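You operate a simulated robot arm through the tools that you are given. There is no shell and no other tool.

You run a simulated two-armed robot. Do the job below in one go: nothing can be reset, and whatever is moved stays where it is left.

JOB
Fetch the brown clay dish and set it on top of the green binder. Take the yellow tape coil and leave it on the top of the drip rack. Put the green clay dish on the right end of the glazing bench. Put the short prop on the machine bench top away on the left end of the setting bench. Take the test tile marked "Gricato" from the machine bench top and put it on the clear middle of the machine bench. Put one of the medium props from the left end of the setting bench on the left end of the machine bench. Open the reject tray. Do these in any order. Set down upright: short prop, medium prop.

Only the result counts: the job must be done as asked and must still hold three seconds after the hand-in. Knocking over, shifting, dropping, spilling or breaking anything else fails it.

ROBOT AND FRAMES
Two 7-joint arms with two-finger parallel grippers on one trunk, on a base that moves. Base frame: it is fixed to the floor where the robot stands at the start and does not move with it; the origin is under the middle of the robot, x ahead of it, y to its left, z up; the surface under the hand at the start is at about z = 880. Lengths are in mm, angles in rad, forces in N, time in s.
The left shoulder is at the start at [20, 113, 1247], the right one opposite. With the tool pointing down near the work surface each hand reaches from about 220 to 600 mm from the robot's upright axis, wherever it stands, measured 20 degrees to its own side. Places, roughly: brown clay dish (6x6x3 cm) [500, 0, 900]; clear middle of the machine bench [400, -300, 900]; green binder [750, 1000, 750]; green clay dish (6x6x3 cm) [300, -600, 900]; left end of the machine bench [600, 300, 900]; left end of the setting bench [1100, 2000, 800]; medium prop (5x5x8 cm) [1100, 1800, 900]; reject tray [-5400, 400, 700]; right end of the glazing bench [-400, -2700, 800]; short prop (5x5x5 cm) [200, -900, 900]; test tile [0, -1000, 1000]; top of the drip rack (22x22 cm) [-760, -3680, 880]; yellow tape coil (7x7x3 cm) [400, -200, 900]. Payload 1.57 kg a hand.
The TCP of each hand is the grasp point between the finger pads, 30 mm short of the fingertips. In the tool frame z runs along the fingers and y along their closing line. The gripper opens to 80 mm. The fingers are 17 mm wide and 12 mm thick; the gripper's body (40 by 82 mm) begins 80 mm behind the TCP.
Orientation is that of the tool frame in the base frame, as [roll, pitch, yaw] about the fixed x, y, z axes, in that order (R = Rz(yaw) Ry(pitch) Rx(roll)). With the fingers straight down and closing along the base's y, the tool's x points along the base's -x, its y along +y and its z along -z.

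CONTROLS
- The arms move only by the tool apply_moves. It takes "left_targets", "right_targets" or both (then of equal length, played together; a hand with none holds still); each is a list of rows, each a list of 3 entries, a list of its own where there are three numbers: the finger opening in m, from 0 to 0.08, then the shift along the tool's x, y, z in m, then the turn, a rotation vector about the tool's x, y, z in rad. In form: [[claw, [tx, ty, tz], [wx, wy, wz]], ...]. A call has 1 to 20 rows; each row shifts and turns the commanded pose from where the row before left it, along the tool's axes as they then stand. Each row takes 0.2 s and may step no farther than 50 mm and 0.15 rad from the row before; otherwise, or with a gripper value out of range, the whole call is refused. A pose out of reach is approached as far as the arm can. The call stops where the force on the tool passes 40 N (or 10 N more than at its start, if that is more) or the arm is blocked; 0.2 s more then pass. Each finger travels about 45 mm/s and halts on what it meets, pressing with about 31 N; the grip force reading is that of the motor and also rises with nothing between the fingers. The clock runs only during rows and for 0.2 s after the last one: add rows that do not move to give the fingers time. It gives the time, the measured TCP pose, the force on the tool (base axes), the opening and the grip force at its end, in the units of the frame above (readings bear some noise), with the torque about the TCP (base axes, N m) and any sound that the robot's microphone picked up, and new pictures: "pictures" is both (left out), scene, wrist or none (wrist: the cameras of the hands that moved).
- Cameras (640 x 400 px; columns grow to the right, rows downward): "scene" is now at [77.3, -48.2, 1362.4]; the picture's right is [-0.56, -0.83, 0.00], its down [-0.56, 0.38, -0.74] and it looks along [0.61, -0.42, -0.67] (base axes); focal length 214 px, centre (320, 200). "left" rides on the left gripper at [72, 7, -122] in its tool frame; the picture's right is [-0.09, 1.00, 0.00], its down [-0.84, -0.08, -0.54] and it looks along [-0.54, -0.05, 0.84] (tool axes); focal length 238 px, centre (320, 200). "right" rides on the right gripper at [72, -7, -122] in its tool frame; the picture's right is [0.09, 1.00, 0.00], its down [-0.84, 0.08, -0.54] and it looks along [-0.54, 0.05, 0.84] (tool axes); focal length 238 px, centre (320, 200). There is no depth. A picture from a camera that has moved, and an enlarged one, comes with that camera's place and axes in the base frame and with its lens.
- slide_trunk(by): moves the trunk up (or, below 0, down) by that many mm; the arms and the scene camera ride with it, the base frame stays. It gives what a move gives, with no picture.
- steer(legs): drives the robot by 1 to 6 legs, each [ahead, left, turn to the left] in mm, mm and rad, along the robot's own axes; the way and the turn of a leg run together, so that a leg with both is an arc; at most 1500 mm and 3.142 rad a leg. The arms and the cameras ride along, it lands a little off, and it stops where it bumps. It gives what a move gives, and a new picture of the scene camera.
- aim_head(pan, tilt): turns the head with the scene camera to pan (to the left, within 1.396 rad either way) and tilt (down, from -0.506 to 1.204), counted from straight ahead of the robot. It gives what a move gives, and a new picture of the scene camera.
- inspect(camera, box): a new picture of the part [left, top, right, bottom] of that camera's present view, enlarged. The clock stands still meanwhile.
- close_job(): hands the job in; it is judged then, once.

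Nothing tells you exact positions but the pictures and the camera data. Unless the task says otherwise, let go and move clear before handing in.

The tools are called after "Request:" as a command line: name --argument value ..., lists and objects as JSON in quotes. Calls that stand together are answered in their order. apply_moves: Moves the arms, as the interface text tells. Its arguments: {"type":"object","properties":{"left_targets":{"type":"array","items":{"type":"array"}},"right_targets":{"type":"array","items":{"type":"array"}},"pictures":{"type":"string","enum":["both","scene","wrist","none"]}},"required":[]} The other tools are called the same way: slide_trunk (by) moves the trunk up or down; steer (legs) drives the base; aim_head (pan, tilt) turns the head that bears the scene camera; inspect (camera, box) takes an enlarged picture of a part of a camera's view; close_job () hands the job in.

At the start:

```text
time_s: 0.0
left_tcp_pos: [400.3, -24.0, 1203.7]
left_tool_rot: [-3.14, 0.001, 3.14]
left_wrist_force: [-0.7, 0.4, 0.3]
left_moment: [0.06, -0.01, -0.03]
left_width: 80.3
left_finger_force: 0.0
right_tcp_pos: [232.5, -325.5, 1207.9]
right_tool_rot: [-3.14, 0.0, 3.141]
right_wrist_force: [0.8, -0.3, 0.4]
right_moment: [0.03, -0.01, -0.02]
right_width: 80.0
right_finger_force: 0.2
trunk travel left (down, up): [-300.0, 270.0]
robot x, y, heading: [2.7, 0.4, -0.001]
head pan, tilt (commanded): [-0.595, 0.735]
```

scene: 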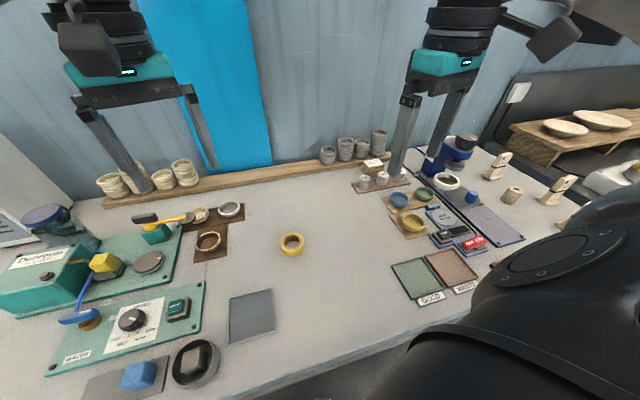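
right: 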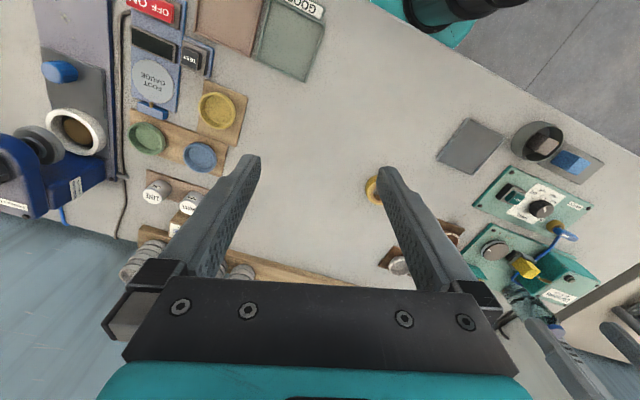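
left: 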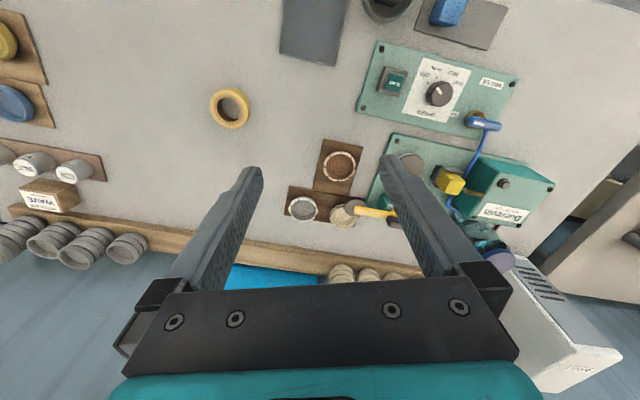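

I see the machine bench in front with the yellow tape coil, the small dishes on wooden boards, and the tiles and props off to the right. First I will take closer looks at the bench and its surroundings.

Request:
inspect --camera "scene" --box '[80, 170, 320, 320]'

Request:
inspect --camera "scene" --box '[320, 120, 560, 270]'

Request:
inspect --camera "right" --box '[0, 0, 320, 200]'

Request:
inspect --camera "left" --box '[200, 80, 440, 230]'

```text
2.67 times, centred on (200, 245) of scene
camera zoom: at [77.3, -48.2, 1362.4], right [-0.56, -0.83, 0.0], down [-0.56, 0.38, -0.74], along [0.61, -0.42, -0.67], focal length 572 px, centre (640, 80)
```

zoom: 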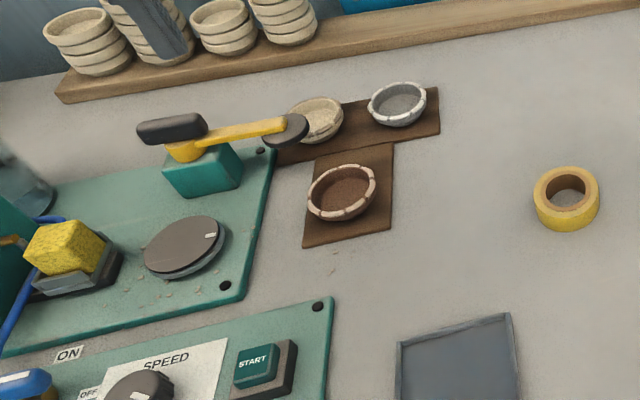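

```text
2.67 times, centred on (440, 195) of scene
camera zoom: at [77.3, -48.2, 1362.4], right [-0.56, -0.83, 0.0], down [-0.56, 0.38, -0.74], along [0.61, -0.42, -0.67], focal length 572 px, centre (0, 213)
```

zoom: 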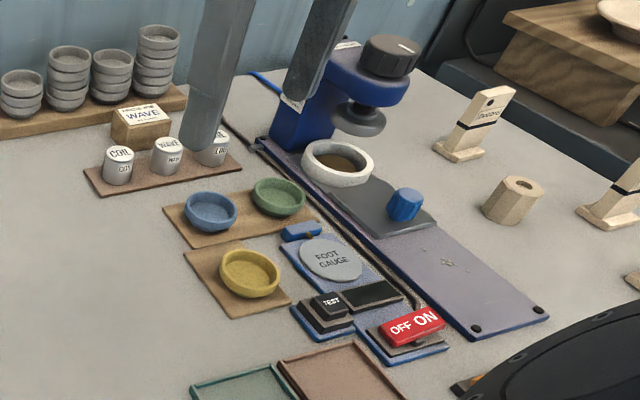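

```text
2.00 times, centred on (160, 100) of right
camera zoom: at [161.3, -334.1, 1329.7], right [-0.09, 1.0, 0.0], down [0.84, 0.08, 0.54], along [0.54, 0.05, -0.84], focal length 477 px, centre (640, 400)
```

zoom: 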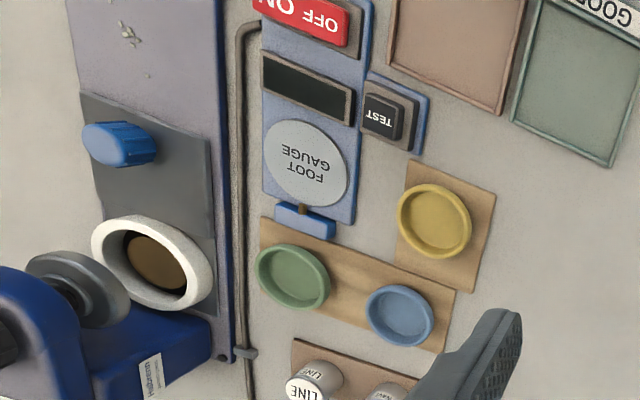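

```text
2.67 times, centred on (320, 155) of left
camera zoom: at [328.5, -16.8, 1327.8], right [0.09, 1.0, 0.0], down [0.84, -0.08, 0.54], along [0.54, -0.05, -0.84], focal length 636 px, centre (320, 320)
```

zoom: 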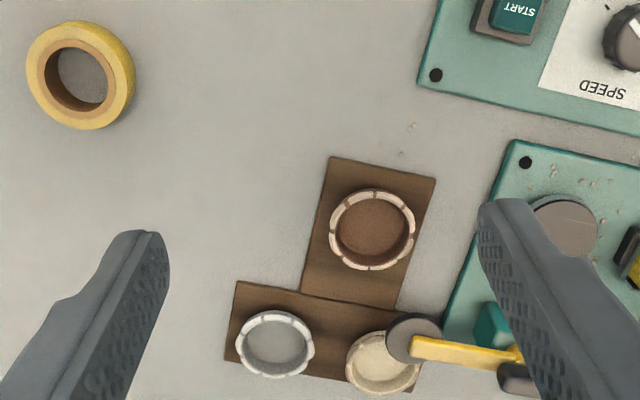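

The brown dish is at about [530, 2], the yellow coil at about [402, -181] and the green dish at about [333, -648]. Now I look around with the head to find the tiles, props, binder and the other places.

Request:
aim_head --pan -1.3 --tilt 0.6

Request:
inspect --camera "scene" --box '[160, 100, 480, 300]'

Request:
aim_head --pan -1.39 --tilt 0.1

Request:
aim_head --pan 0.6 --tilt 0.4

Request:
aim_head --pan 1.39 --tilt 0.3

```text
time_s: 1.1
left_tcp_pos: [400.3, -23.0, 1205.5]
left_tool_rot: [3.141, 0.0, 3.141]
left_wrist_force: [-0.3, 0.7, 0.9]
left_moment: [0.01, 0.04, -0.02]
left_width: 80.1
left_finger_force: 0.0
right_tcp_pos: [234.3, -326.2, 1207.2]
right_tool_rot: [3.141, 0.0, -3.141]
right_wrist_force: [-0.1, 0.9, 0.2]
right_moment: [0.0, 0.0, 0.03]
right_width: 80.0
right_finger_force: 0.2
trunk travel left (down, up): [-300.0, 270.0]
robot x, y, heading: [-1.4, -0.7, 0.001]
head pan, tilt (commanded): [-1.3, 0.6]
camera scene: at [31.8, -86.5, 1374.0], right [-0.96, -0.27, 0.0], down [-0.15, 0.54, -0.82], along [0.22, -0.79, -0.57], focal length 214 px, centre (320, 200)
```

scene: 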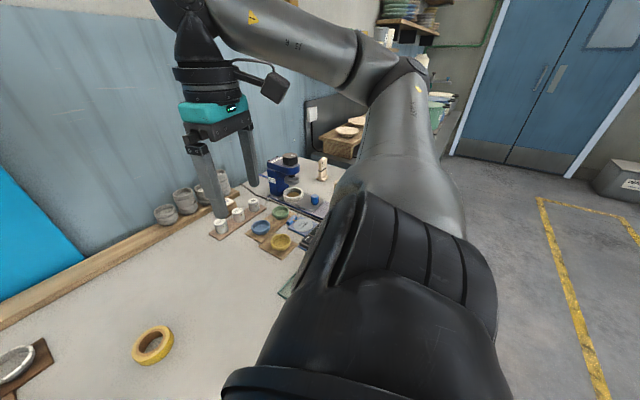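

```text
2.00 times, centred on (320, 200) of scene
camera zoom: at [31.8, -86.5, 1374.0], right [-0.96, -0.27, 0.0], down [-0.15, 0.54, -0.82], along [0.22, -0.79, -0.57], focal length 429 px, centre (320, 200)
```

zoom: 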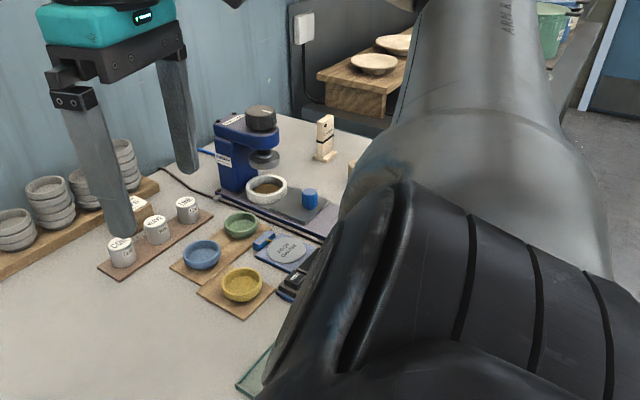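

```text
time_s: 2.0
left_tcp_pos: [400.2, -23.1, 1204.2]
left_tool_rot: [3.14, 0.0, -3.142]
left_wrist_force: [0.4, 0.5, 0.4]
left_moment: [0.02, -0.02, 0.0]
left_width: 80.2
left_finger_force: 0.1
right_tcp_pos: [233.2, -324.9, 1207.2]
right_tool_rot: [3.141, 0.0, 3.141]
right_wrist_force: [0.8, 0.1, 0.1]
right_moment: [0.01, 0.01, 0.0]
right_width: 79.9
right_finger_force: 0.0
trunk travel left (down, up): [-300.0, 270.0]
robot x, y, heading: [-0.6, -2.6, 0.002]
head pan, tilt (commanded): [-1.389, 0.099]
camera scene: at [24.7, -92.0, 1420.1], right [-0.98, -0.18, 0.0], down [-0.02, 0.1, -0.99], along [0.18, -0.98, -0.1], focal length 214 px, centre (320, 200)
```

scene: 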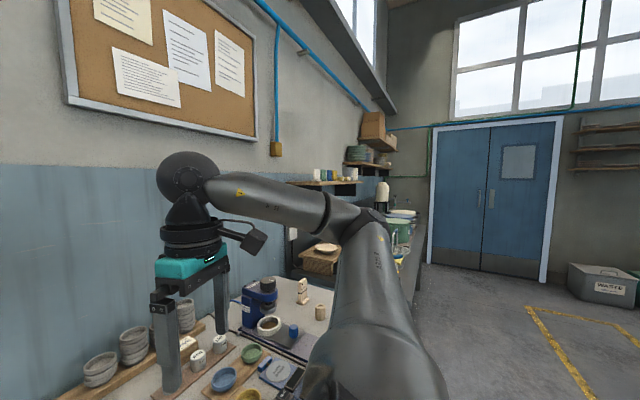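

```text
time_s: 3.9
left_tcp_pos: [399.7, -22.9, 1206.1]
left_tool_rot: [-3.14, 0.0, -3.141]
left_wrist_force: [-0.5, -0.5, -0.4]
left_moment: [-0.05, 0.02, -0.04]
left_width: 80.1
left_finger_force: 0.2
right_tcp_pos: [232.6, -325.7, 1208.2]
right_tool_rot: [3.141, -0.001, 3.141]
right_wrist_force: [0.4, -0.3, 0.4]
right_moment: [0.02, 0.01, -0.02]
right_width: 80.0
right_finger_force: 0.1
trunk travel left (down, up): [-300.0, 270.0]
robot x, y, heading: [-0.7, -1.0, -0.0]
head pan, tilt (commanded): [0.6, 0.4]
camera scene: at [84.6, 50.9, 1392.2], right [0.56, -0.83, 0.0], down [-0.32, -0.22, -0.92], along [0.76, 0.52, -0.39], focal length 214 px, centre (320, 200)
```

scene: 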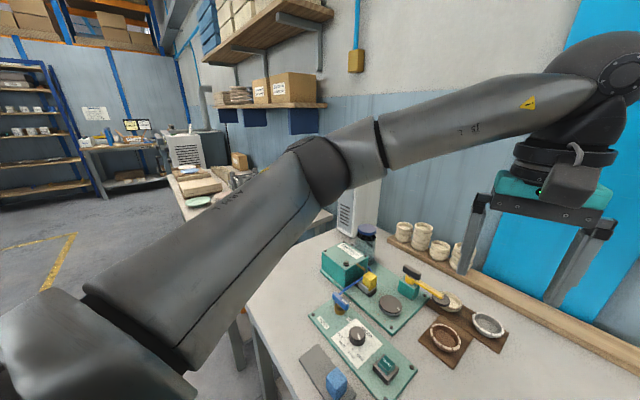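

```text
time_s: 5.1
left_tcp_pos: [400.7, -24.0, 1204.8]
left_tool_rot: [3.141, -0.002, -3.141]
left_wrist_force: [0.4, -0.4, -0.2]
left_moment: [0.0, 0.01, 0.02]
left_width: 79.9
left_finger_force: 0.1
right_tcp_pos: [231.9, -325.7, 1206.3]
right_tool_rot: [-3.141, 0.0, 3.14]
right_wrist_force: [-0.5, -0.6, 0.0]
right_moment: [-0.01, -0.02, 0.0]
right_width: 79.9
right_finger_force: 0.0
trunk travel left (down, up): [-300.0, 270.0]
robot x, y, heading: [-1.3, -1.7, 0.0]
head pan, tilt (commanded): [1.389, 0.3]
camera scene: at [25.0, 90.4, 1401.5], right [0.98, -0.18, 0.0], down [-0.05, -0.29, -0.96], along [0.17, 0.94, -0.3], focal length 214 px, centre (320, 200)
```

scene: 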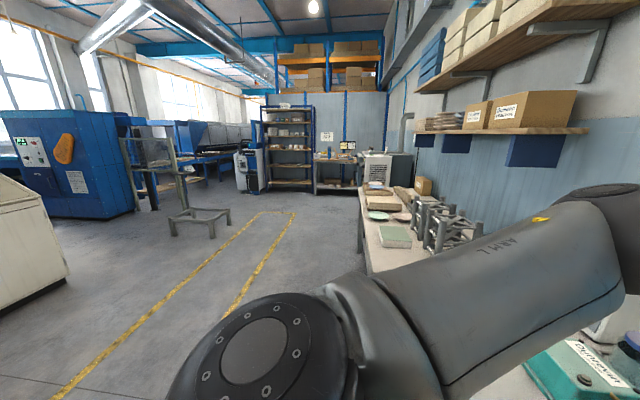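

I can see the setting bench to the left with a green book-like object, and the workshop beyond it. Zooming in for details.

Request:
inspect --camera "scene" --box '[340, 150, 500, 270]'

Request:
aim_head --pan 0.9 --tilt 0.3

Request:
inspect --camera "scene" --box '[200, 100, 440, 250]'

```text
3.33 times, centred on (420, 210) of scene
camera zoom: at [25.0, 90.4, 1401.5], right [0.98, -0.18, 0.0], down [-0.05, -0.29, -0.96], along [0.17, 0.94, -0.3], focal length 715 px, centre (-13, 167)
```

zoom: 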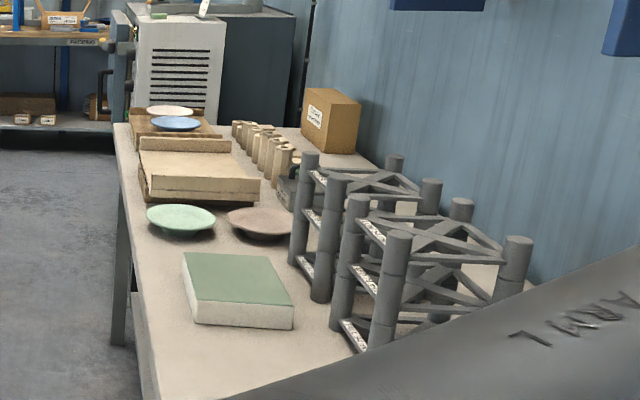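

```text
time_s: 6.0
left_tcp_pos: [400.7, -24.6, 1205.1]
left_tool_rot: [3.142, -0.002, -3.142]
left_wrist_force: [0.0, 0.3, 0.0]
left_moment: [0.02, -0.02, 0.0]
left_width: 80.2
left_finger_force: 0.0
right_tcp_pos: [233.1, -325.7, 1207.9]
right_tool_rot: [3.141, 0.0, -3.141]
right_wrist_force: [0.2, 0.0, -0.1]
right_moment: [0.05, 0.01, 0.03]
right_width: 80.1
right_finger_force: 0.0
trunk travel left (down, up): [-300.0, 270.0]
robot x, y, heading: [-0.3, -3.5, 0.005]
head pan, tilt (commanded): [0.901, 0.3]
camera scene: at [66.0, 71.8, 1401.5], right [0.78, -0.62, 0.0], down [-0.18, -0.23, -0.96], along [0.59, 0.75, -0.3], focal length 214 px, centre (320, 200)
```

scene: 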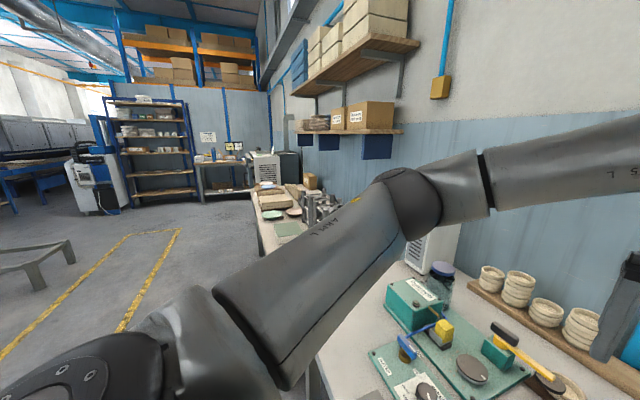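

```text
2.67 times, centred on (320, 175) of scene
camera zoom: at [66.0, 71.8, 1401.5], right [0.78, -0.62, 0.0], down [-0.18, -0.23, -0.96], along [0.59, 0.75, -0.3], focal length 572 px, centre (320, 267)
```

zoom: 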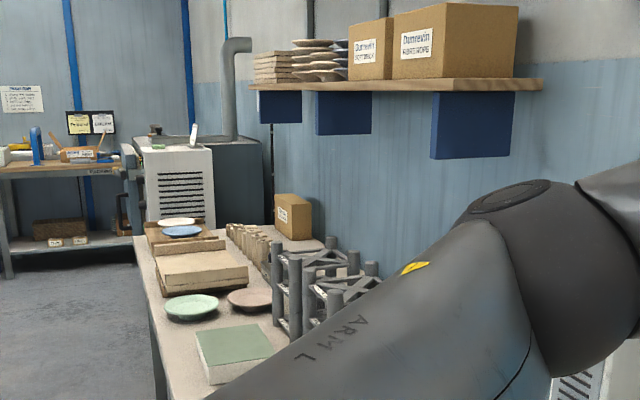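

The setting bench has the green binder near its close end, then plates, boards, and a row of props. Now I check the bench edge right ahead of me and the right side.

Request:
aim_head --pan 0.0 --tilt 1.2

Request:
aim_head --pan -0.9 --tilt 0.5

Request:
inspect --camera "scene" --box '[380, 80, 620, 230]'

```text
time_s: 7.2
left_tcp_pos: [401.5, -23.4, 1204.3]
left_tool_rot: [3.141, -0.001, 3.141]
left_wrist_force: [-0.4, -0.3, -0.5]
left_moment: [0.04, 0.01, -0.01]
left_width: 80.1
left_finger_force: 0.0
right_tcp_pos: [232.5, -325.4, 1206.0]
right_tool_rot: [-3.141, 0.0, -3.141]
right_wrist_force: [0.8, 1.2, -0.1]
right_moment: [0.01, -0.02, 0.01]
right_width: 79.9
right_finger_force: 0.0
trunk travel left (down, up): [-300.0, 270.0]
robot x, y, heading: [-0.7, 1.3, -0.0]
head pan, tilt (commanded): [0.0, 1.201]
camera scene: at [64.1, -1.3, 1329.4], right [0.0, -1.0, 0.0], down [-0.93, 0.0, -0.36], along [0.36, 0.0, -0.93], focal length 214 px, centre (320, 200)
```

scene: 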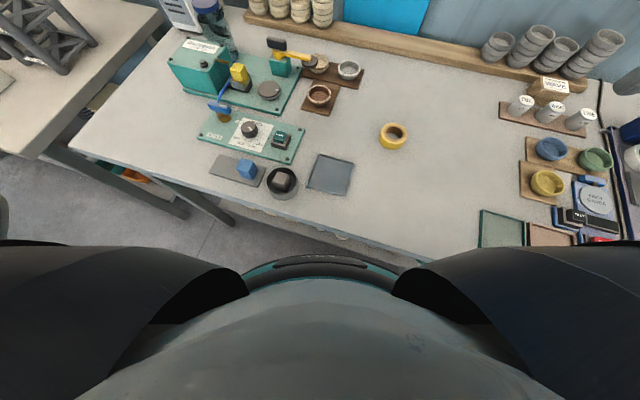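

```text
time_s: 8.4
left_tcp_pos: [401.5, -22.8, 1205.2]
left_tool_rot: [-3.141, 0.001, -3.141]
left_wrist_force: [-0.9, 0.1, 0.2]
left_moment: [0.0, -0.01, -0.01]
left_width: 79.8
left_finger_force: 0.1
right_tcp_pos: [233.6, -325.2, 1207.6]
right_tool_rot: [-3.141, 0.0, 3.142]
right_wrist_force: [-0.5, -0.5, 0.2]
right_moment: [-0.03, -0.03, -0.01]
right_width: 80.0
right_finger_force: 0.3
trunk travel left (down, up): [-300.0, 270.0]
robot x, y, heading: [-3.2, 1.0, -0.001]
head pan, tilt (commanded): [-0.901, 0.499]
camera scene: at [64.7, -72.7, 1383.0], right [-0.78, -0.62, 0.0], down [-0.3, 0.38, -0.88], along [0.55, -0.69, -0.48], focal length 214 px, centre (320, 200)
```

scene: 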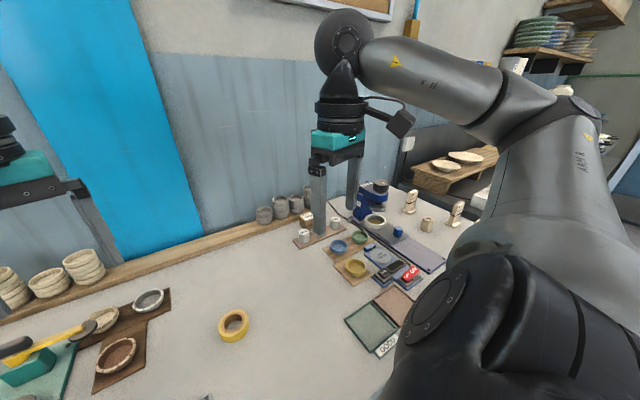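

```text
2.67 times, centred on (500, 155) of scene
camera zoom: at [64.7, -72.7, 1383.0], right [-0.78, -0.62, 0.0], down [-0.3, 0.38, -0.88], along [0.55, -0.69, -0.48], focal length 572 px, centre (-160, 320)
```

zoom: 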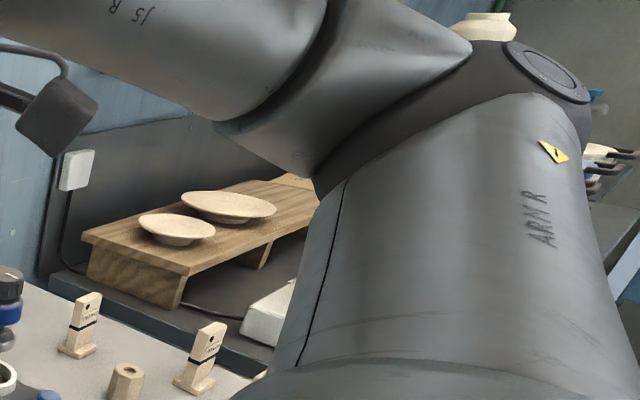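

The bench front edge runs slantwise (about 0.31 rad from my y axis), so I'll square up to the bench and slide right along it to see the prop and tiles.

Request:
steer --legs '[[-40, 0, 0], [0, 0, -0.31], [0, -500, 0]]'

Request:
aim_head --pan -0.7 --tilt 0.7

```text
time_s: 12.8
left_tcp_pos: [181.1, -626.6, 1205.3]
left_tool_rot: [3.141, -0.001, 2.832]
left_wrist_force: [-0.6, -0.3, -0.1]
left_moment: [0.0, 0.01, 0.01]
left_width: 80.0
left_finger_force: 0.1
right_tcp_pos: [-69.4, -863.4, 1207.9]
right_tool_rot: [3.141, -0.001, 2.834]
right_wrist_force: [-0.7, -0.1, -0.5]
right_moment: [0.02, -0.02, -0.03]
right_width: 80.1
right_finger_force: 0.1
trunk travel left (down, up): [-300.0, 270.0]
robot x, y, heading: [-196.8, -481.9, -0.308]
head pan, tilt (commanded): [-0.901, 0.499]
camera scene: at [-153.3, -572.1, 1383.1], right [-0.94, -0.35, 0.0], down [-0.17, 0.45, -0.88], along [0.31, -0.82, -0.48], focal length 214 px, centre (320, 200)
```

scene: 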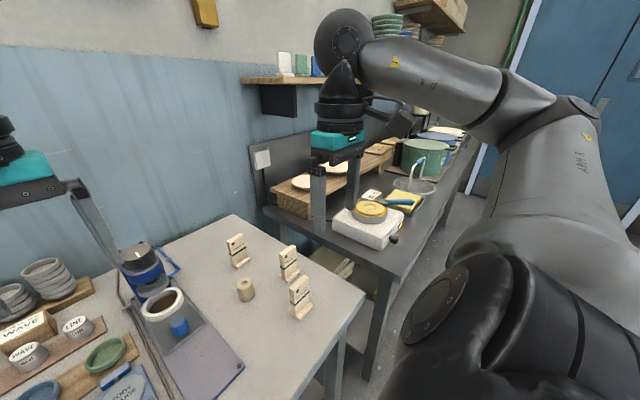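

```text
time_s: 13.6
left_tcp_pos: [181.8, -624.6, 1204.3]
left_tool_rot: [3.14, 0.0, 2.832]
left_wrist_force: [-0.7, 0.3, 0.5]
left_moment: [-0.02, -0.01, 0.01]
left_width: 79.8
left_finger_force: 0.0
right_tcp_pos: [-70.5, -863.2, 1207.9]
right_tool_rot: [3.14, 0.0, 2.834]
right_wrist_force: [0.5, -0.7, 0.3]
right_moment: [-0.04, -0.01, 0.0]
right_width: 79.5
right_finger_force: 0.0
trunk travel left (down, up): [-300.0, 270.0]
robot x, y, heading: [-191.3, -482.0, -0.311]
head pan, tilt (commanded): [-0.7, 0.7]
camera scene: at [-140.2, -558.4, 1365.4], right [-0.85, -0.53, 0.0], down [-0.34, 0.54, -0.77], along [0.41, -0.65, -0.64], focal length 214 px, centre (320, 200)
```

scene: 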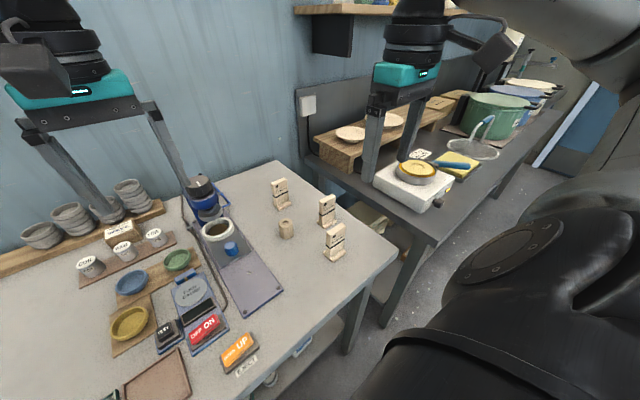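

Now I see three test tiles on stands and the short prop (hexagonal, with a hole) near the right end of the machine bench. I zoom in to read the tiles.

Request:
inspect --camera "scene" --box '[240, 160, 400, 260]'

Request:
inspect --camera "scene" --box '[265, 170, 345, 220]'

Request:
inspect --camera "scene" --box '[305, 185, 365, 270]'

```text
4.00 times, centred on (320, 210) of scene
camera zoom: at [-140.2, -558.4, 1365.4], right [-0.85, -0.53, 0.0], down [-0.34, 0.54, -0.77], along [0.41, -0.65, -0.64], focal length 858 px, centre (320, 160)
```

zoom: 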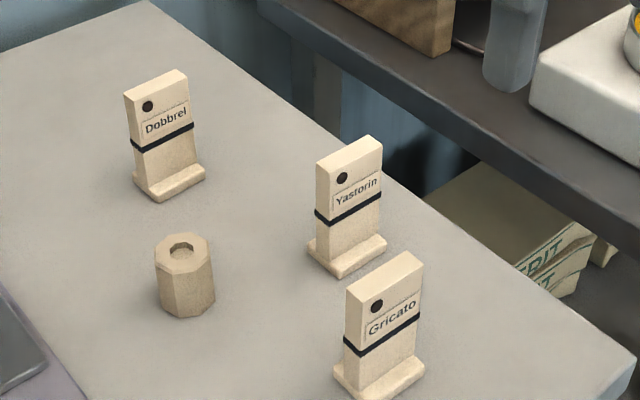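

```text
8.00 times, centred on (305, 195) of scene
camera zoom: at [-140.2, -558.4, 1365.4], right [-0.85, -0.53, 0.0], down [-0.34, 0.54, -0.77], along [0.41, -0.65, -0.64], focal length 1716 px, centre (440, 240)
```

zoom: 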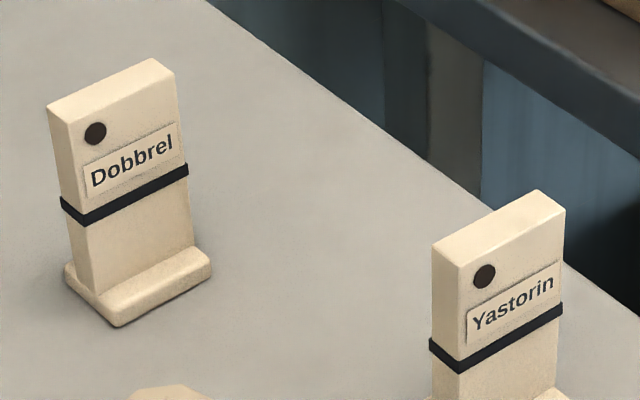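

```text
4.71 times, centred on (335, 228) of scene
camera zoom: at [-140.2, -558.4, 1365.4], right [-0.85, -0.53, 0.0], down [-0.34, 0.54, -0.77], along [0.41, -0.65, -0.64], focal length 1009 px, centre (249, 71)
```

zoom: 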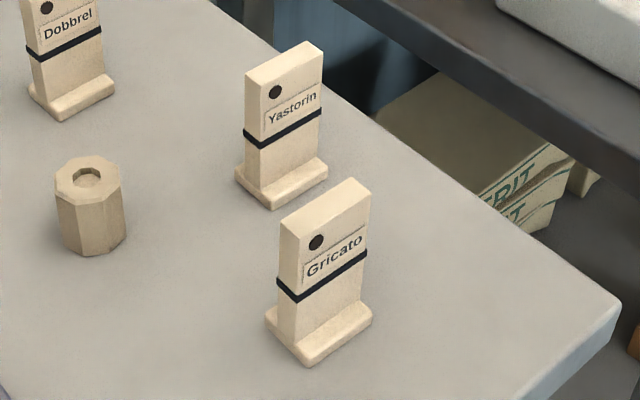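

The "Gricato" tile stands nearest at about [13, -878] and the short prop at about [165, -863]. I slide right so both hands can work here: right hand for the tile, left hand for the prop.

Request:
steer --legs '[[0, -270, 0]]'

Request:
aim_head --pan -0.1 --tilt 0.9

```text
time_s: 15.5
left_tcp_pos: [98.3, -885.3, 1205.0]
left_tool_rot: [3.14, 0.0, 2.831]
left_wrist_force: [-0.9, 0.0, 0.4]
left_moment: [0.02, 0.02, 0.0]
left_width: 80.0
left_finger_force: 0.0
right_tcp_pos: [-153.7, -1121.6, 1208.1]
right_tool_rot: [3.141, 0.0, 2.83]
right_wrist_force: [-0.3, -0.1, 0.1]
right_moment: [0.04, 0.01, 0.03]
right_width: 80.0
right_finger_force: 0.1
trunk travel left (down, up): [-300.0, 270.0]
robot x, y, heading: [-274.6, -737.2, -0.315]
head pan, tilt (commanded): [-0.7, 0.7]
camera scene: at [-223.1, -816.9, 1365.3], right [-0.85, -0.53, 0.0], down [-0.34, 0.55, -0.76], along [0.41, -0.65, -0.64], focal length 214 px, centre (320, 200)
```

scene: 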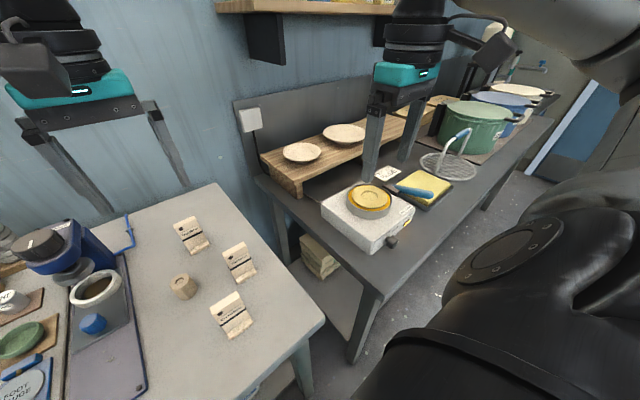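

```text
time_s: 16.5
left_tcp_pos: [98.4, -884.4, 1204.5]
left_tool_rot: [-3.14, 0.0, 2.83]
left_wrist_force: [0.1, 0.1, 0.0]
left_moment: [-0.03, 0.02, 0.01]
left_width: 80.1
left_finger_force: 0.1
right_tcp_pos: [-152.6, -1122.1, 1207.8]
right_tool_rot: [3.142, -0.001, 2.832]
right_wrist_force: [0.0, 0.4, 0.0]
right_moment: [0.02, 0.01, 0.0]
right_width: 80.2
right_finger_force: 0.0
trunk travel left (down, up): [-300.0, 270.0]
robot x, y, heading: [-273.0, -737.3, -0.312]
head pan, tilt (commanded): [-0.099, 0.901]
camera scene: at [-198.8, -774.3, 1349.2], right [-0.4, -0.92, 0.0], down [-0.72, 0.31, -0.62], along [0.57, -0.25, -0.78], focal length 214 px, centre (320, 200)
```

scene: 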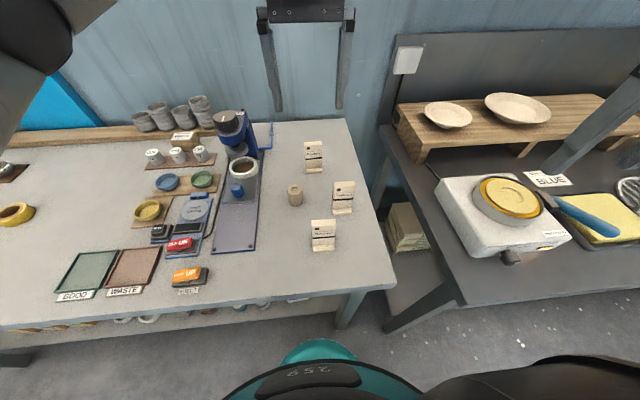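

A good view of the tiles and prop. Zooming to refine their positions.

Request:
inspect --camera "scene" --box '[270, 130, 370, 260]'

Request:
inspect --camera "left" --box '[0, 0, 640, 400]'

Request:
inspect --camera "right" --box '[0, 0, 640, 400]'

```text
3.08 times, centred on (320, 195) of scene
camera zoom: at [-198.8, -774.3, 1349.2], right [-0.4, -0.92, 0.0], down [-0.72, 0.31, -0.62], along [0.57, -0.25, -0.78], focal length 660 px, centre (320, 215)
```

zoom: 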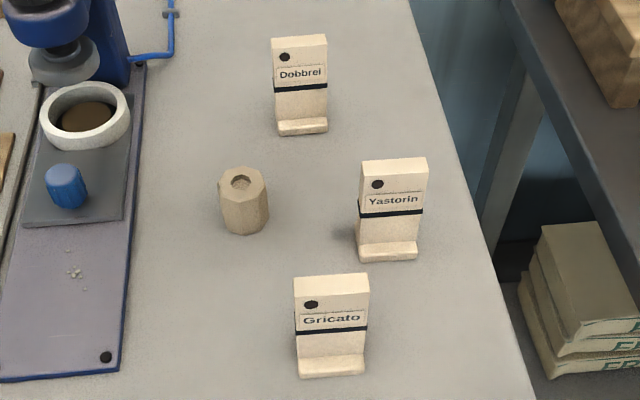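

```text
1.00 times, centred on (320, 200) of left (not enlarged: the box is as wide or as high as the picture)
camera zoom: at [32.3, -856.2, 1327.7], right [0.39, 0.92, 0.0], down [0.77, -0.33, 0.54], along [0.5, -0.21, -0.84], focal length 238 px, centre (320, 200)
```

zoom: 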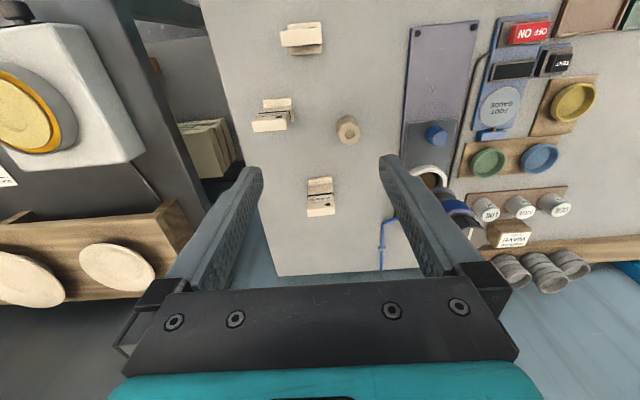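

```text
1.00 times, centred on (320, 200) of right (not enlarged: the box is as wide or as high as the picture)
camera zoom: at [-224.1, -1107.3, 1329.7], right [0.22, 0.98, 0.0], down [0.82, -0.18, 0.54], along [0.53, -0.12, -0.84], focal length 238 px, centre (320, 200)
```

zoom: 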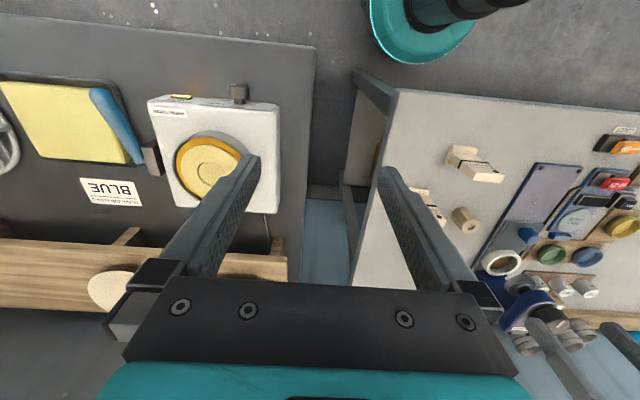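

Positions refined: Gricato tile at about [12, -874] (top z≈990), aligned with the bench; short prop at about [165, -861]. I move the left hand aside and bring the right hand above the tile.

Request:
apply_moves --left_targets '[[0.08, [0, 0.05, 0], [0, 0, 0]], [0.08, [0, 0.05, 0], [0, 0, 0]], [0.08, [0, 0.05, 0], [0, 0, 0]], [0.08, [0, 0.05, 0], [0, 0, 0]], [0.08, [0, 0.05, 0], [0, 0, 0]], [0.08, [0, 0.05, 0], [0, 0, 0]], [0.08, [0, 0, 0], [0, 0, 0]]]' --right_targets '[[0.08, [0, 0, 0], [0, 0, 0]], [0.08, [-0.0135, 0.0477, 0], [0, 0, 0]], [0.08, [-0.0135, 0.0477, 0], [0, 0, 0]], [0.08, [-0.0135, 0.0477, 0], [0, 0, 0]], [0.08, [-0.0135, 0.0477, 0], [0, 0, 0]], [0.08, [-0.0135, 0.0477, 0], [0, 0, 0]], [0.08, [-0.0135, 0.0477, 0], [0, 0, 0]]]' --pictures "both"

```text
time_s: 18.1
left_tcp_pos: [188.8, -598.7, 1205.3]
left_tool_rot: [3.141, 0.0, 2.829]
left_wrist_force: [1.3, 0.6, -0.1]
left_moment: [0.07, -0.01, 0.01]
left_width: 80.2
left_finger_force: 0.1
right_tcp_pos: [8.0, -892.4, 1207.0]
right_tool_rot: [-3.138, -0.001, 2.824]
right_wrist_force: [-0.2, 0.1, 0.4]
right_moment: [0.01, -0.01, -0.05]
right_width: 79.9
right_finger_force: 0.1
right hand out of reach, approached as far as the arm can: row 7
trunk travel left (down, up): [-300.0, 270.0]
robot x, y, heading: [-275.9, -741.6, -0.313]
head pan, tilt (commanded): [-0.099, 0.901]
camera scene: at [-197.6, -775.4, 1349.0], right [-0.4, -0.92, 0.0], down [-0.72, 0.31, -0.62], along [0.57, -0.25, -0.78], focal length 214 px, centre (320, 200)
camera right: at [-61.9, -879.2, 1329.7], right [0.22, 0.98, 0.0], down [0.82, -0.19, 0.54], along [0.53, -0.12, -0.84], focal length 238 px, centre (320, 200)
camera left: at [123.4, -571.3, 1329.2], right [0.39, 0.92, 0.0], down [0.77, -0.33, 0.54], along [0.5, -0.21, -0.84], focal length 238 px, centre (320, 200)
```

scene: 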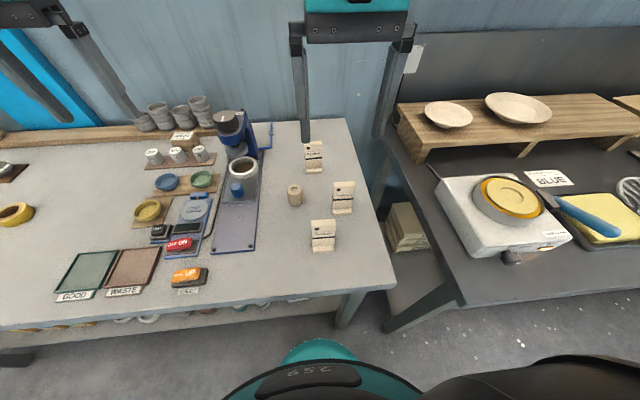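
right: 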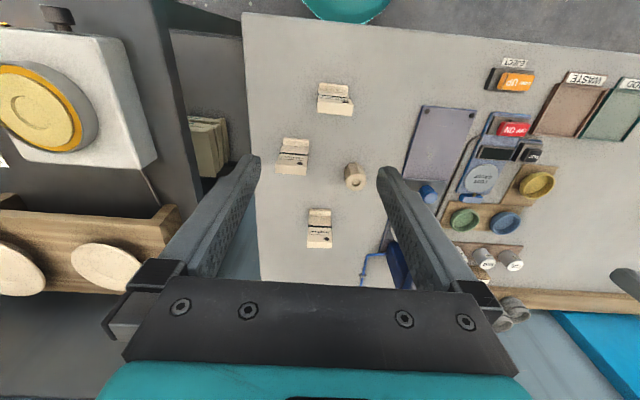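
left: 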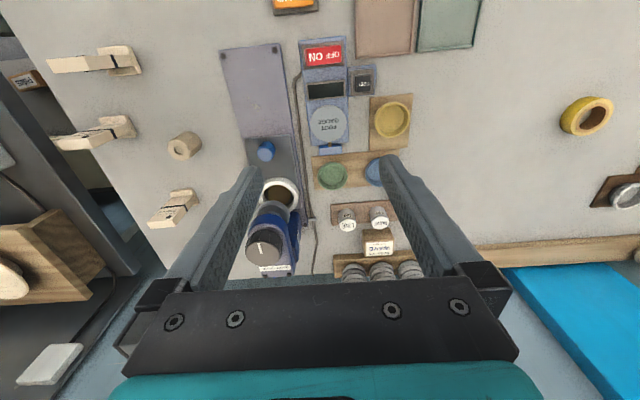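

The right hand is at its inner limit here, so I shift the base left by 75 mm so the tile lies more to the right side.

Request:
steer --legs '[[0, 75, 0]]'

Request:
inspect --camera "scene" --box '[290, 130, 420, 260]'

Request:
inspect --camera "right" --box '[220, 50, 420, 260]'

```text
time_s: 19.1
left_tcp_pos: [210.9, -528.3, 1206.8]
left_tool_rot: [-3.14, 0.0, 2.83]
left_wrist_force: [0.1, 0.7, 0.0]
left_moment: [-0.03, 0.03, -0.02]
left_width: 79.9
left_finger_force: 0.1
right_tcp_pos: [29.8, -821.2, 1207.5]
right_tool_rot: [-3.141, -0.001, 2.831]
right_wrist_force: [0.1, 0.6, 0.3]
right_moment: [-0.05, 0.01, 0.01]
right_width: 79.7
right_finger_force: 0.0
trunk travel left (down, up): [-300.0, 270.0]
robot x, y, heading: [-256.1, -669.9, -0.308]
head pan, tilt (commanded): [-0.099, 0.901]
camera scene: at [-176.2, -704.1, 1349.2], right [-0.4, -0.92, 0.0], down [-0.72, 0.31, -0.62], along [0.57, -0.25, -0.78], focal length 214 px, centre (320, 200)
```

scene: 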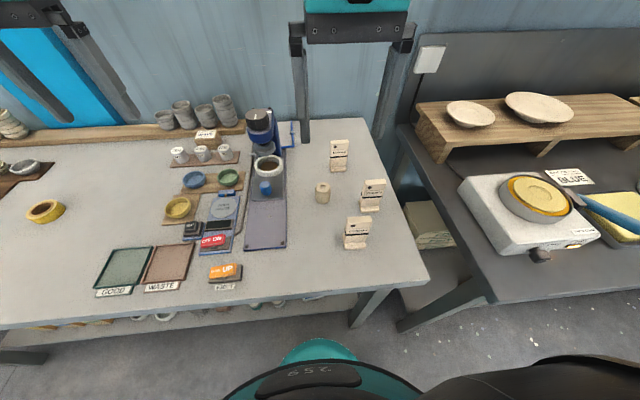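

```text
3.08 times, centred on (355, 195) of scene
camera zoom: at [-176.2, -704.1, 1349.2], right [-0.4, -0.92, 0.0], down [-0.72, 0.31, -0.62], along [0.57, -0.25, -0.78], focal length 660 px, centre (212, 215)
```

zoom: 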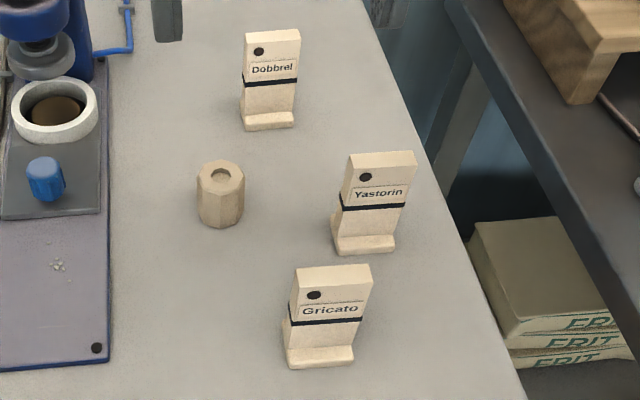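

```text
1.90 times, centred on (320, 155) of right
camera zoom: at [-40.7, -807.7, 1330.2], right [0.22, 0.98, 0.0], down [0.82, -0.18, 0.54], along [0.53, -0.12, -0.84], focal length 454 px, centre (320, 286)
```

zoom: 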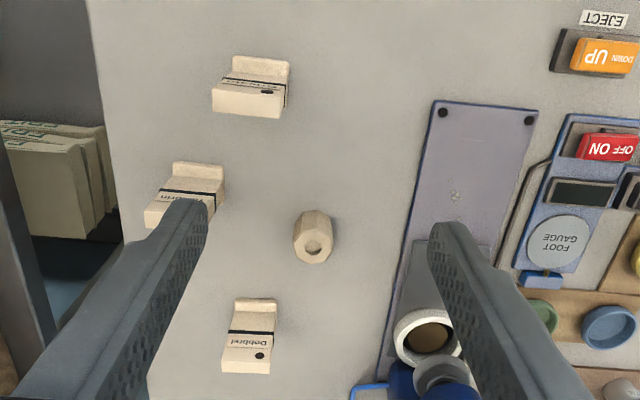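

Tile refined at about [15, -875]. Moving the right hand over it and partly down, then checking.

Request:
apply_moves --right_targets '[[0.08, [-0.001, -0.028, 0], [0, 0, 0]], [0.08, [-0.001, -0.028, 0], [0, 0, 0]], [0.08, [0, 0, 0.05], [0, 0, 0]], [0.08, [0, 0, 0.05], [0, 0, 0]], [0.08, [0, 0, 0.04], [0, 0, 0]], [0.08, [0, 0, 0], [0, 0, 0]]]' --pictures "both"

```text
time_s: 20.5
left_tcp_pos: [209.7, -528.5, 1206.8]
left_tool_rot: [-3.141, 0.001, 2.83]
left_wrist_force: [-0.3, -0.7, -0.2]
left_moment: [-0.01, 0.02, 0.03]
left_width: 80.0
left_finger_force: 0.0
right_tcp_pos: [17.2, -875.5, 1066.2]
right_tool_rot: [3.141, -0.001, 2.832]
right_wrist_force: [0.7, 0.1, 0.1]
right_moment: [0.0, -0.01, 0.01]
right_width: 80.3
right_finger_force: 0.1
trunk travel left (down, up): [-300.0, 270.0]
robot x, y, heading: [-250.9, -671.5, -0.314]
head pan, tilt (commanded): [-0.099, 0.901]
camera scene: at [-176.7, -705.2, 1349.3], right [-0.4, -0.92, 0.0], down [-0.72, 0.31, -0.62], along [0.57, -0.25, -0.78], focal length 214 px, centre (320, 200)
camera right: at [-54.6, -861.2, 1189.2], right [0.22, 0.98, 0.0], down [0.82, -0.18, 0.54], along [0.53, -0.12, -0.84], focal length 238 px, centre (320, 200)
```

scene: 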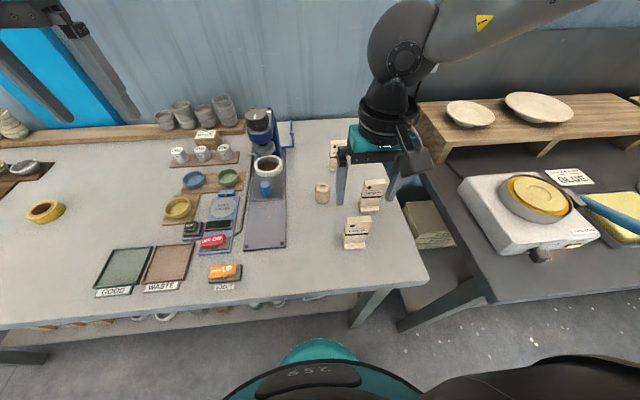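
right: 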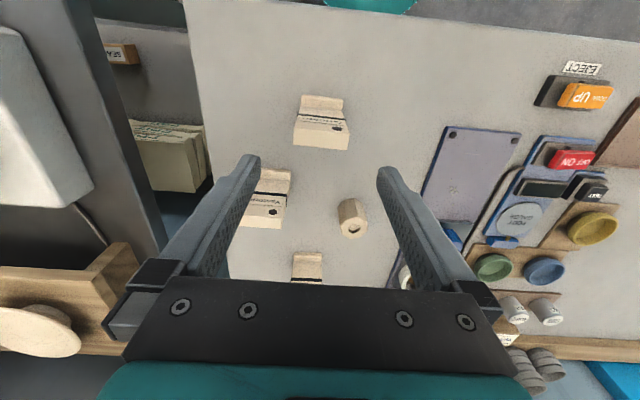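

The tile top is right on the tool axis. Descending to grasp it across its width.

Request:
apply_moves --right_targets '[[0.08, [0, 0, 0.04], [0, 0, 0]], [0.08, [0, 0, 0.04], [0, 0, 0]], [0.08, [0, 0, 0.031], [0, 0, 0]], [0.08, [0, 0, 0], [0, 0, 0]]]' --pictures "both"

```text
time_s: 21.5
left_tcp_pos: [210.7, -528.3, 1206.0]
left_tool_rot: [-3.141, 0.001, 2.83]
left_wrist_force: [-0.1, 0.5, -0.4]
left_moment: [-0.03, 0.01, 0.05]
left_width: 80.1
left_finger_force: 0.1
right_tcp_pos: [16.2, -877.7, 957.2]
right_tool_rot: [3.14, 0.002, 2.831]
right_wrist_force: [0.9, -0.3, 0.6]
right_moment: [0.01, -0.02, 0.02]
right_width: 79.9
right_finger_force: 0.0
trunk travel left (down, up): [-300.0, 270.0]
robot x, y, heading: [-255.8, -672.6, -0.312]
head pan, tilt (commanded): [-0.099, 0.901]
camera scene: at [-176.6, -705.0, 1349.3], right [-0.4, -0.92, 0.0], down [-0.72, 0.31, -0.62], along [0.57, -0.25, -0.78], focal length 214 px, centre (320, 200)
camera right: at [-54.5, -863.6, 1078.8], right [0.22, 0.98, 0.0], down [0.82, -0.18, 0.54], along [0.53, -0.12, -0.84], focal length 238 px, centre (320, 200)
```

scene: 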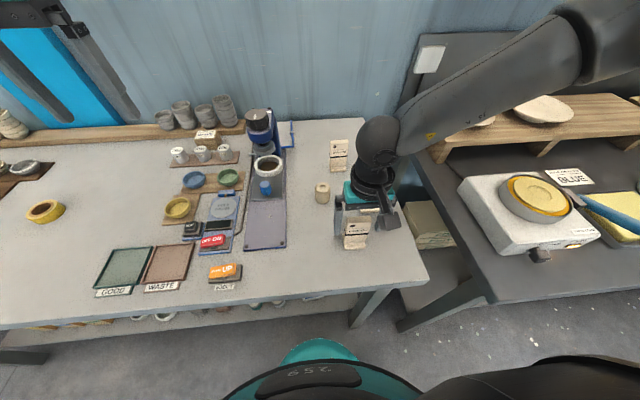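
right: 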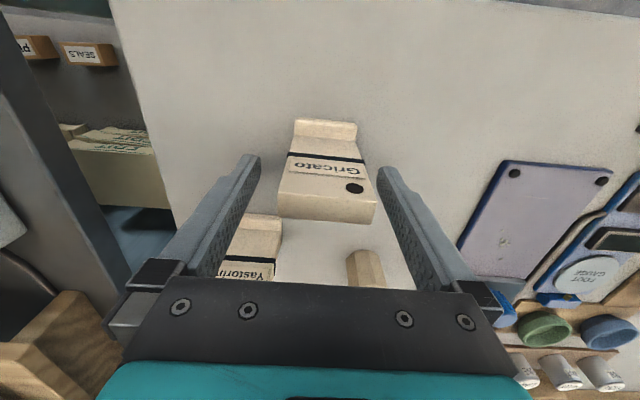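

Checking the alignment of the fingers to the tile before closing.

Request:
inspect --camera "right" --box '[240, 100, 400, 250]'

Request:
inspect --camera "scene" --box '[310, 150, 430, 260]'

```text
2.67 times, centred on (320, 175) of right
camera zoom: at [-54.5, -863.6, 1078.8], right [0.22, 0.98, 0.0], down [0.82, -0.18, 0.54], along [0.53, -0.12, -0.84], focal length 636 px, centre (320, 267)
```

zoom: 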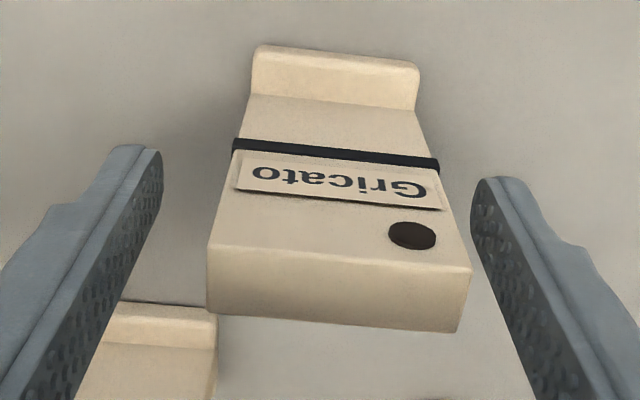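

```text
3.64 times, centred on (370, 205) of scene
camera zoom: at [-176.6, -705.0, 1349.3], right [-0.4, -0.92, 0.0], down [-0.72, 0.31, -0.62], along [0.57, -0.25, -0.78], focal length 780 px, centre (138, 182)
```

zoom: 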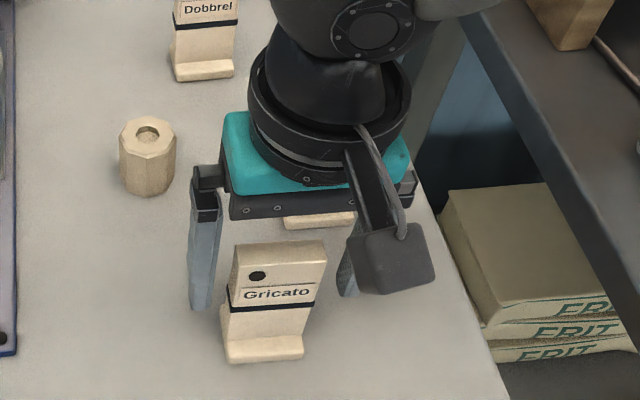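

The tile is well between the fingers (about 3 mm off laterally). I correct and close.

Request:
apply_moves --right_targets '[[0.08, [0, 0.0027, 0], [0, 0, 0]], [0.03, [0, 0, 0], [0, 0, 0]], [0.03, [0, 0, 0], [0, 0, 0]], [0.03, [0, 0, 0], [0, 0, 0]], [0.03, [0, 0, 0], [0, 0, 0]], [0.03, [0, 0, 0], [0, 0, 0]]]' --pictures "wrist"

```text
time_s: 22.9
left_tcp_pos: [209.7, -528.6, 1206.6]
left_tool_rot: [-3.141, 0.0, 2.831]
left_wrist_force: [-0.3, -0.7, -0.3]
left_moment: [0.0, -0.01, -0.03]
left_width: 79.9
left_finger_force: 0.0
right_tcp_pos: [15.5, -875.7, 959.2]
right_tool_rot: [3.14, 0.001, 2.831]
right_wrist_force: [0.0, -0.5, 0.6]
right_moment: [-0.03, 0.05, 0.0]
right_width: 49.6
right_finger_force: 31.3
trunk travel left (down, up): [-300.0, 270.0]
robot x, y, heading: [-252.4, -669.4, -0.31]
head pan, tilt (commanded): [-0.099, 0.901]
camera right: at [-54.9, -862.1, 1080.7], right [0.22, 0.98, 0.0], down [0.82, -0.18, 0.54], along [0.53, -0.12, -0.84], focal length 238 px, centre (320, 200)
```

right: 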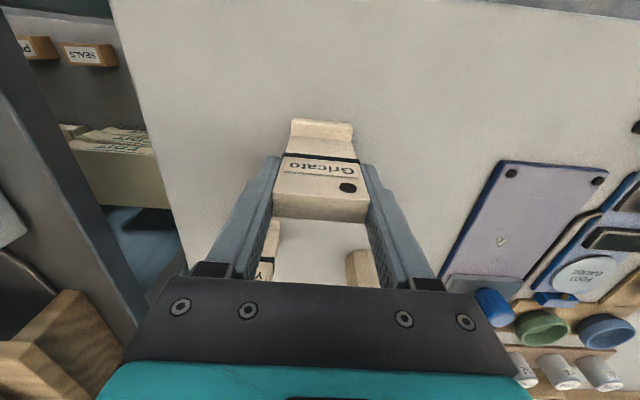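

Tile gripped (49.6 mm wide). Lifting it and moving it to the right side, out of the way of the left hand.

Request:
apply_moves --right_targets '[[0.03, [0, 0, -0.02], [0, 0, 0]], [0.03, [0, 0, -0.05], [0, 0, 0]], [0.03, [0, 0, -0.05], [0, 0, 0]], [0.03, [0, 0, -0.05], [0, 0, 0]], [0.03, [0, 0, -0.05], [0, 0, 0]], [0.03, [0, -0.05, 0], [0, 0, 0]], [0.03, [0, -0.05, 0], [0, 0, 0]], [0.03, [0, -0.05, 0], [0, 0, 0]], [0.03, [0, -0.05, 0], [0, 0, 0]], [0.03, [0, 0, 0], [0, 0, 0]]]' --pictures "wrist"

Request:
steer --legs '[[0, -75, 0]]'

```text
time_s: 25.1
left_tcp_pos: [209.2, -529.0, 1206.6]
left_tool_rot: [-3.14, -0.002, 2.831]
left_wrist_force: [0.0, -0.6, -1.3]
left_moment: [0.01, -0.02, 0.02]
left_width: 80.1
left_finger_force: 0.0
right_tcp_pos: [-44.8, -1065.8, 1177.3]
right_tool_rot: [-3.141, 0.0, 2.833]
right_wrist_force: [0.3, -1.0, -1.0]
right_moment: [-0.01, 0.03, 0.01]
right_width: 49.5
right_finger_force: 30.7
trunk travel left (down, up): [-300.0, 270.0]
robot x, y, heading: [-255.2, -672.1, -0.313]
head pan, tilt (commanded): [-0.099, 0.901]
camera right: at [-116.1, -1051.9, 1299.6], right [0.22, 0.98, 0.0], down [0.82, -0.18, 0.54], along [0.53, -0.12, -0.84], focal length 238 px, centre (320, 200)
```

right: 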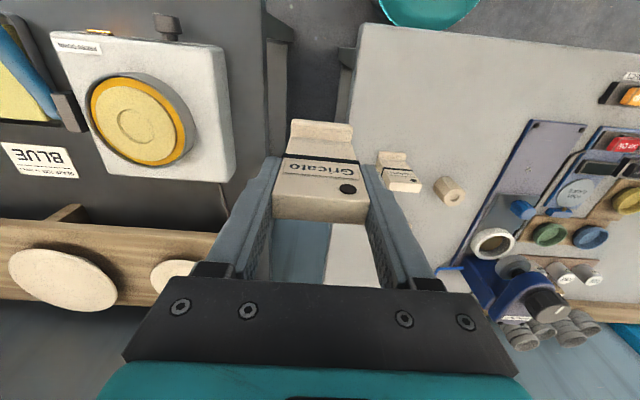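

```text
time_s: 26.1
left_tcp_pos: [186.2, -601.1, 1206.6]
left_tool_rot: [3.141, 0.0, 2.831]
left_wrist_force: [-1.1, -0.2, -0.2]
left_moment: [0.02, 0.01, -0.01]
left_width: 79.8
left_finger_force: 0.0
right_tcp_pos: [-68.3, -1137.5, 1177.6]
right_tool_rot: [3.138, 0.0, 2.831]
right_wrist_force: [-0.9, -0.7, -1.7]
right_moment: [-0.01, -0.03, 0.04]
right_width: 49.3
right_finger_force: 30.7
trunk travel left (down, up): [-300.0, 270.0]
robot x, y, heading: [-276.9, -738.8, -0.315]
head pan, tilt (commanded): [-0.099, 0.901]
camera scene: at [-199.5, -777.0, 1349.2], right [-0.4, -0.92, 0.0], down [-0.72, 0.31, -0.62], along [0.57, -0.25, -0.78], focal length 214 px, centre (320, 200)
```

scene: 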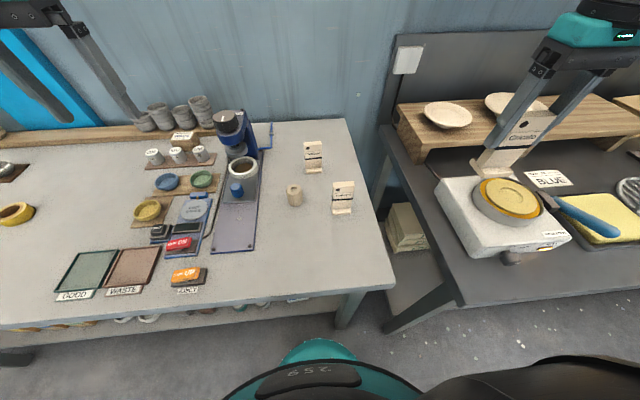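

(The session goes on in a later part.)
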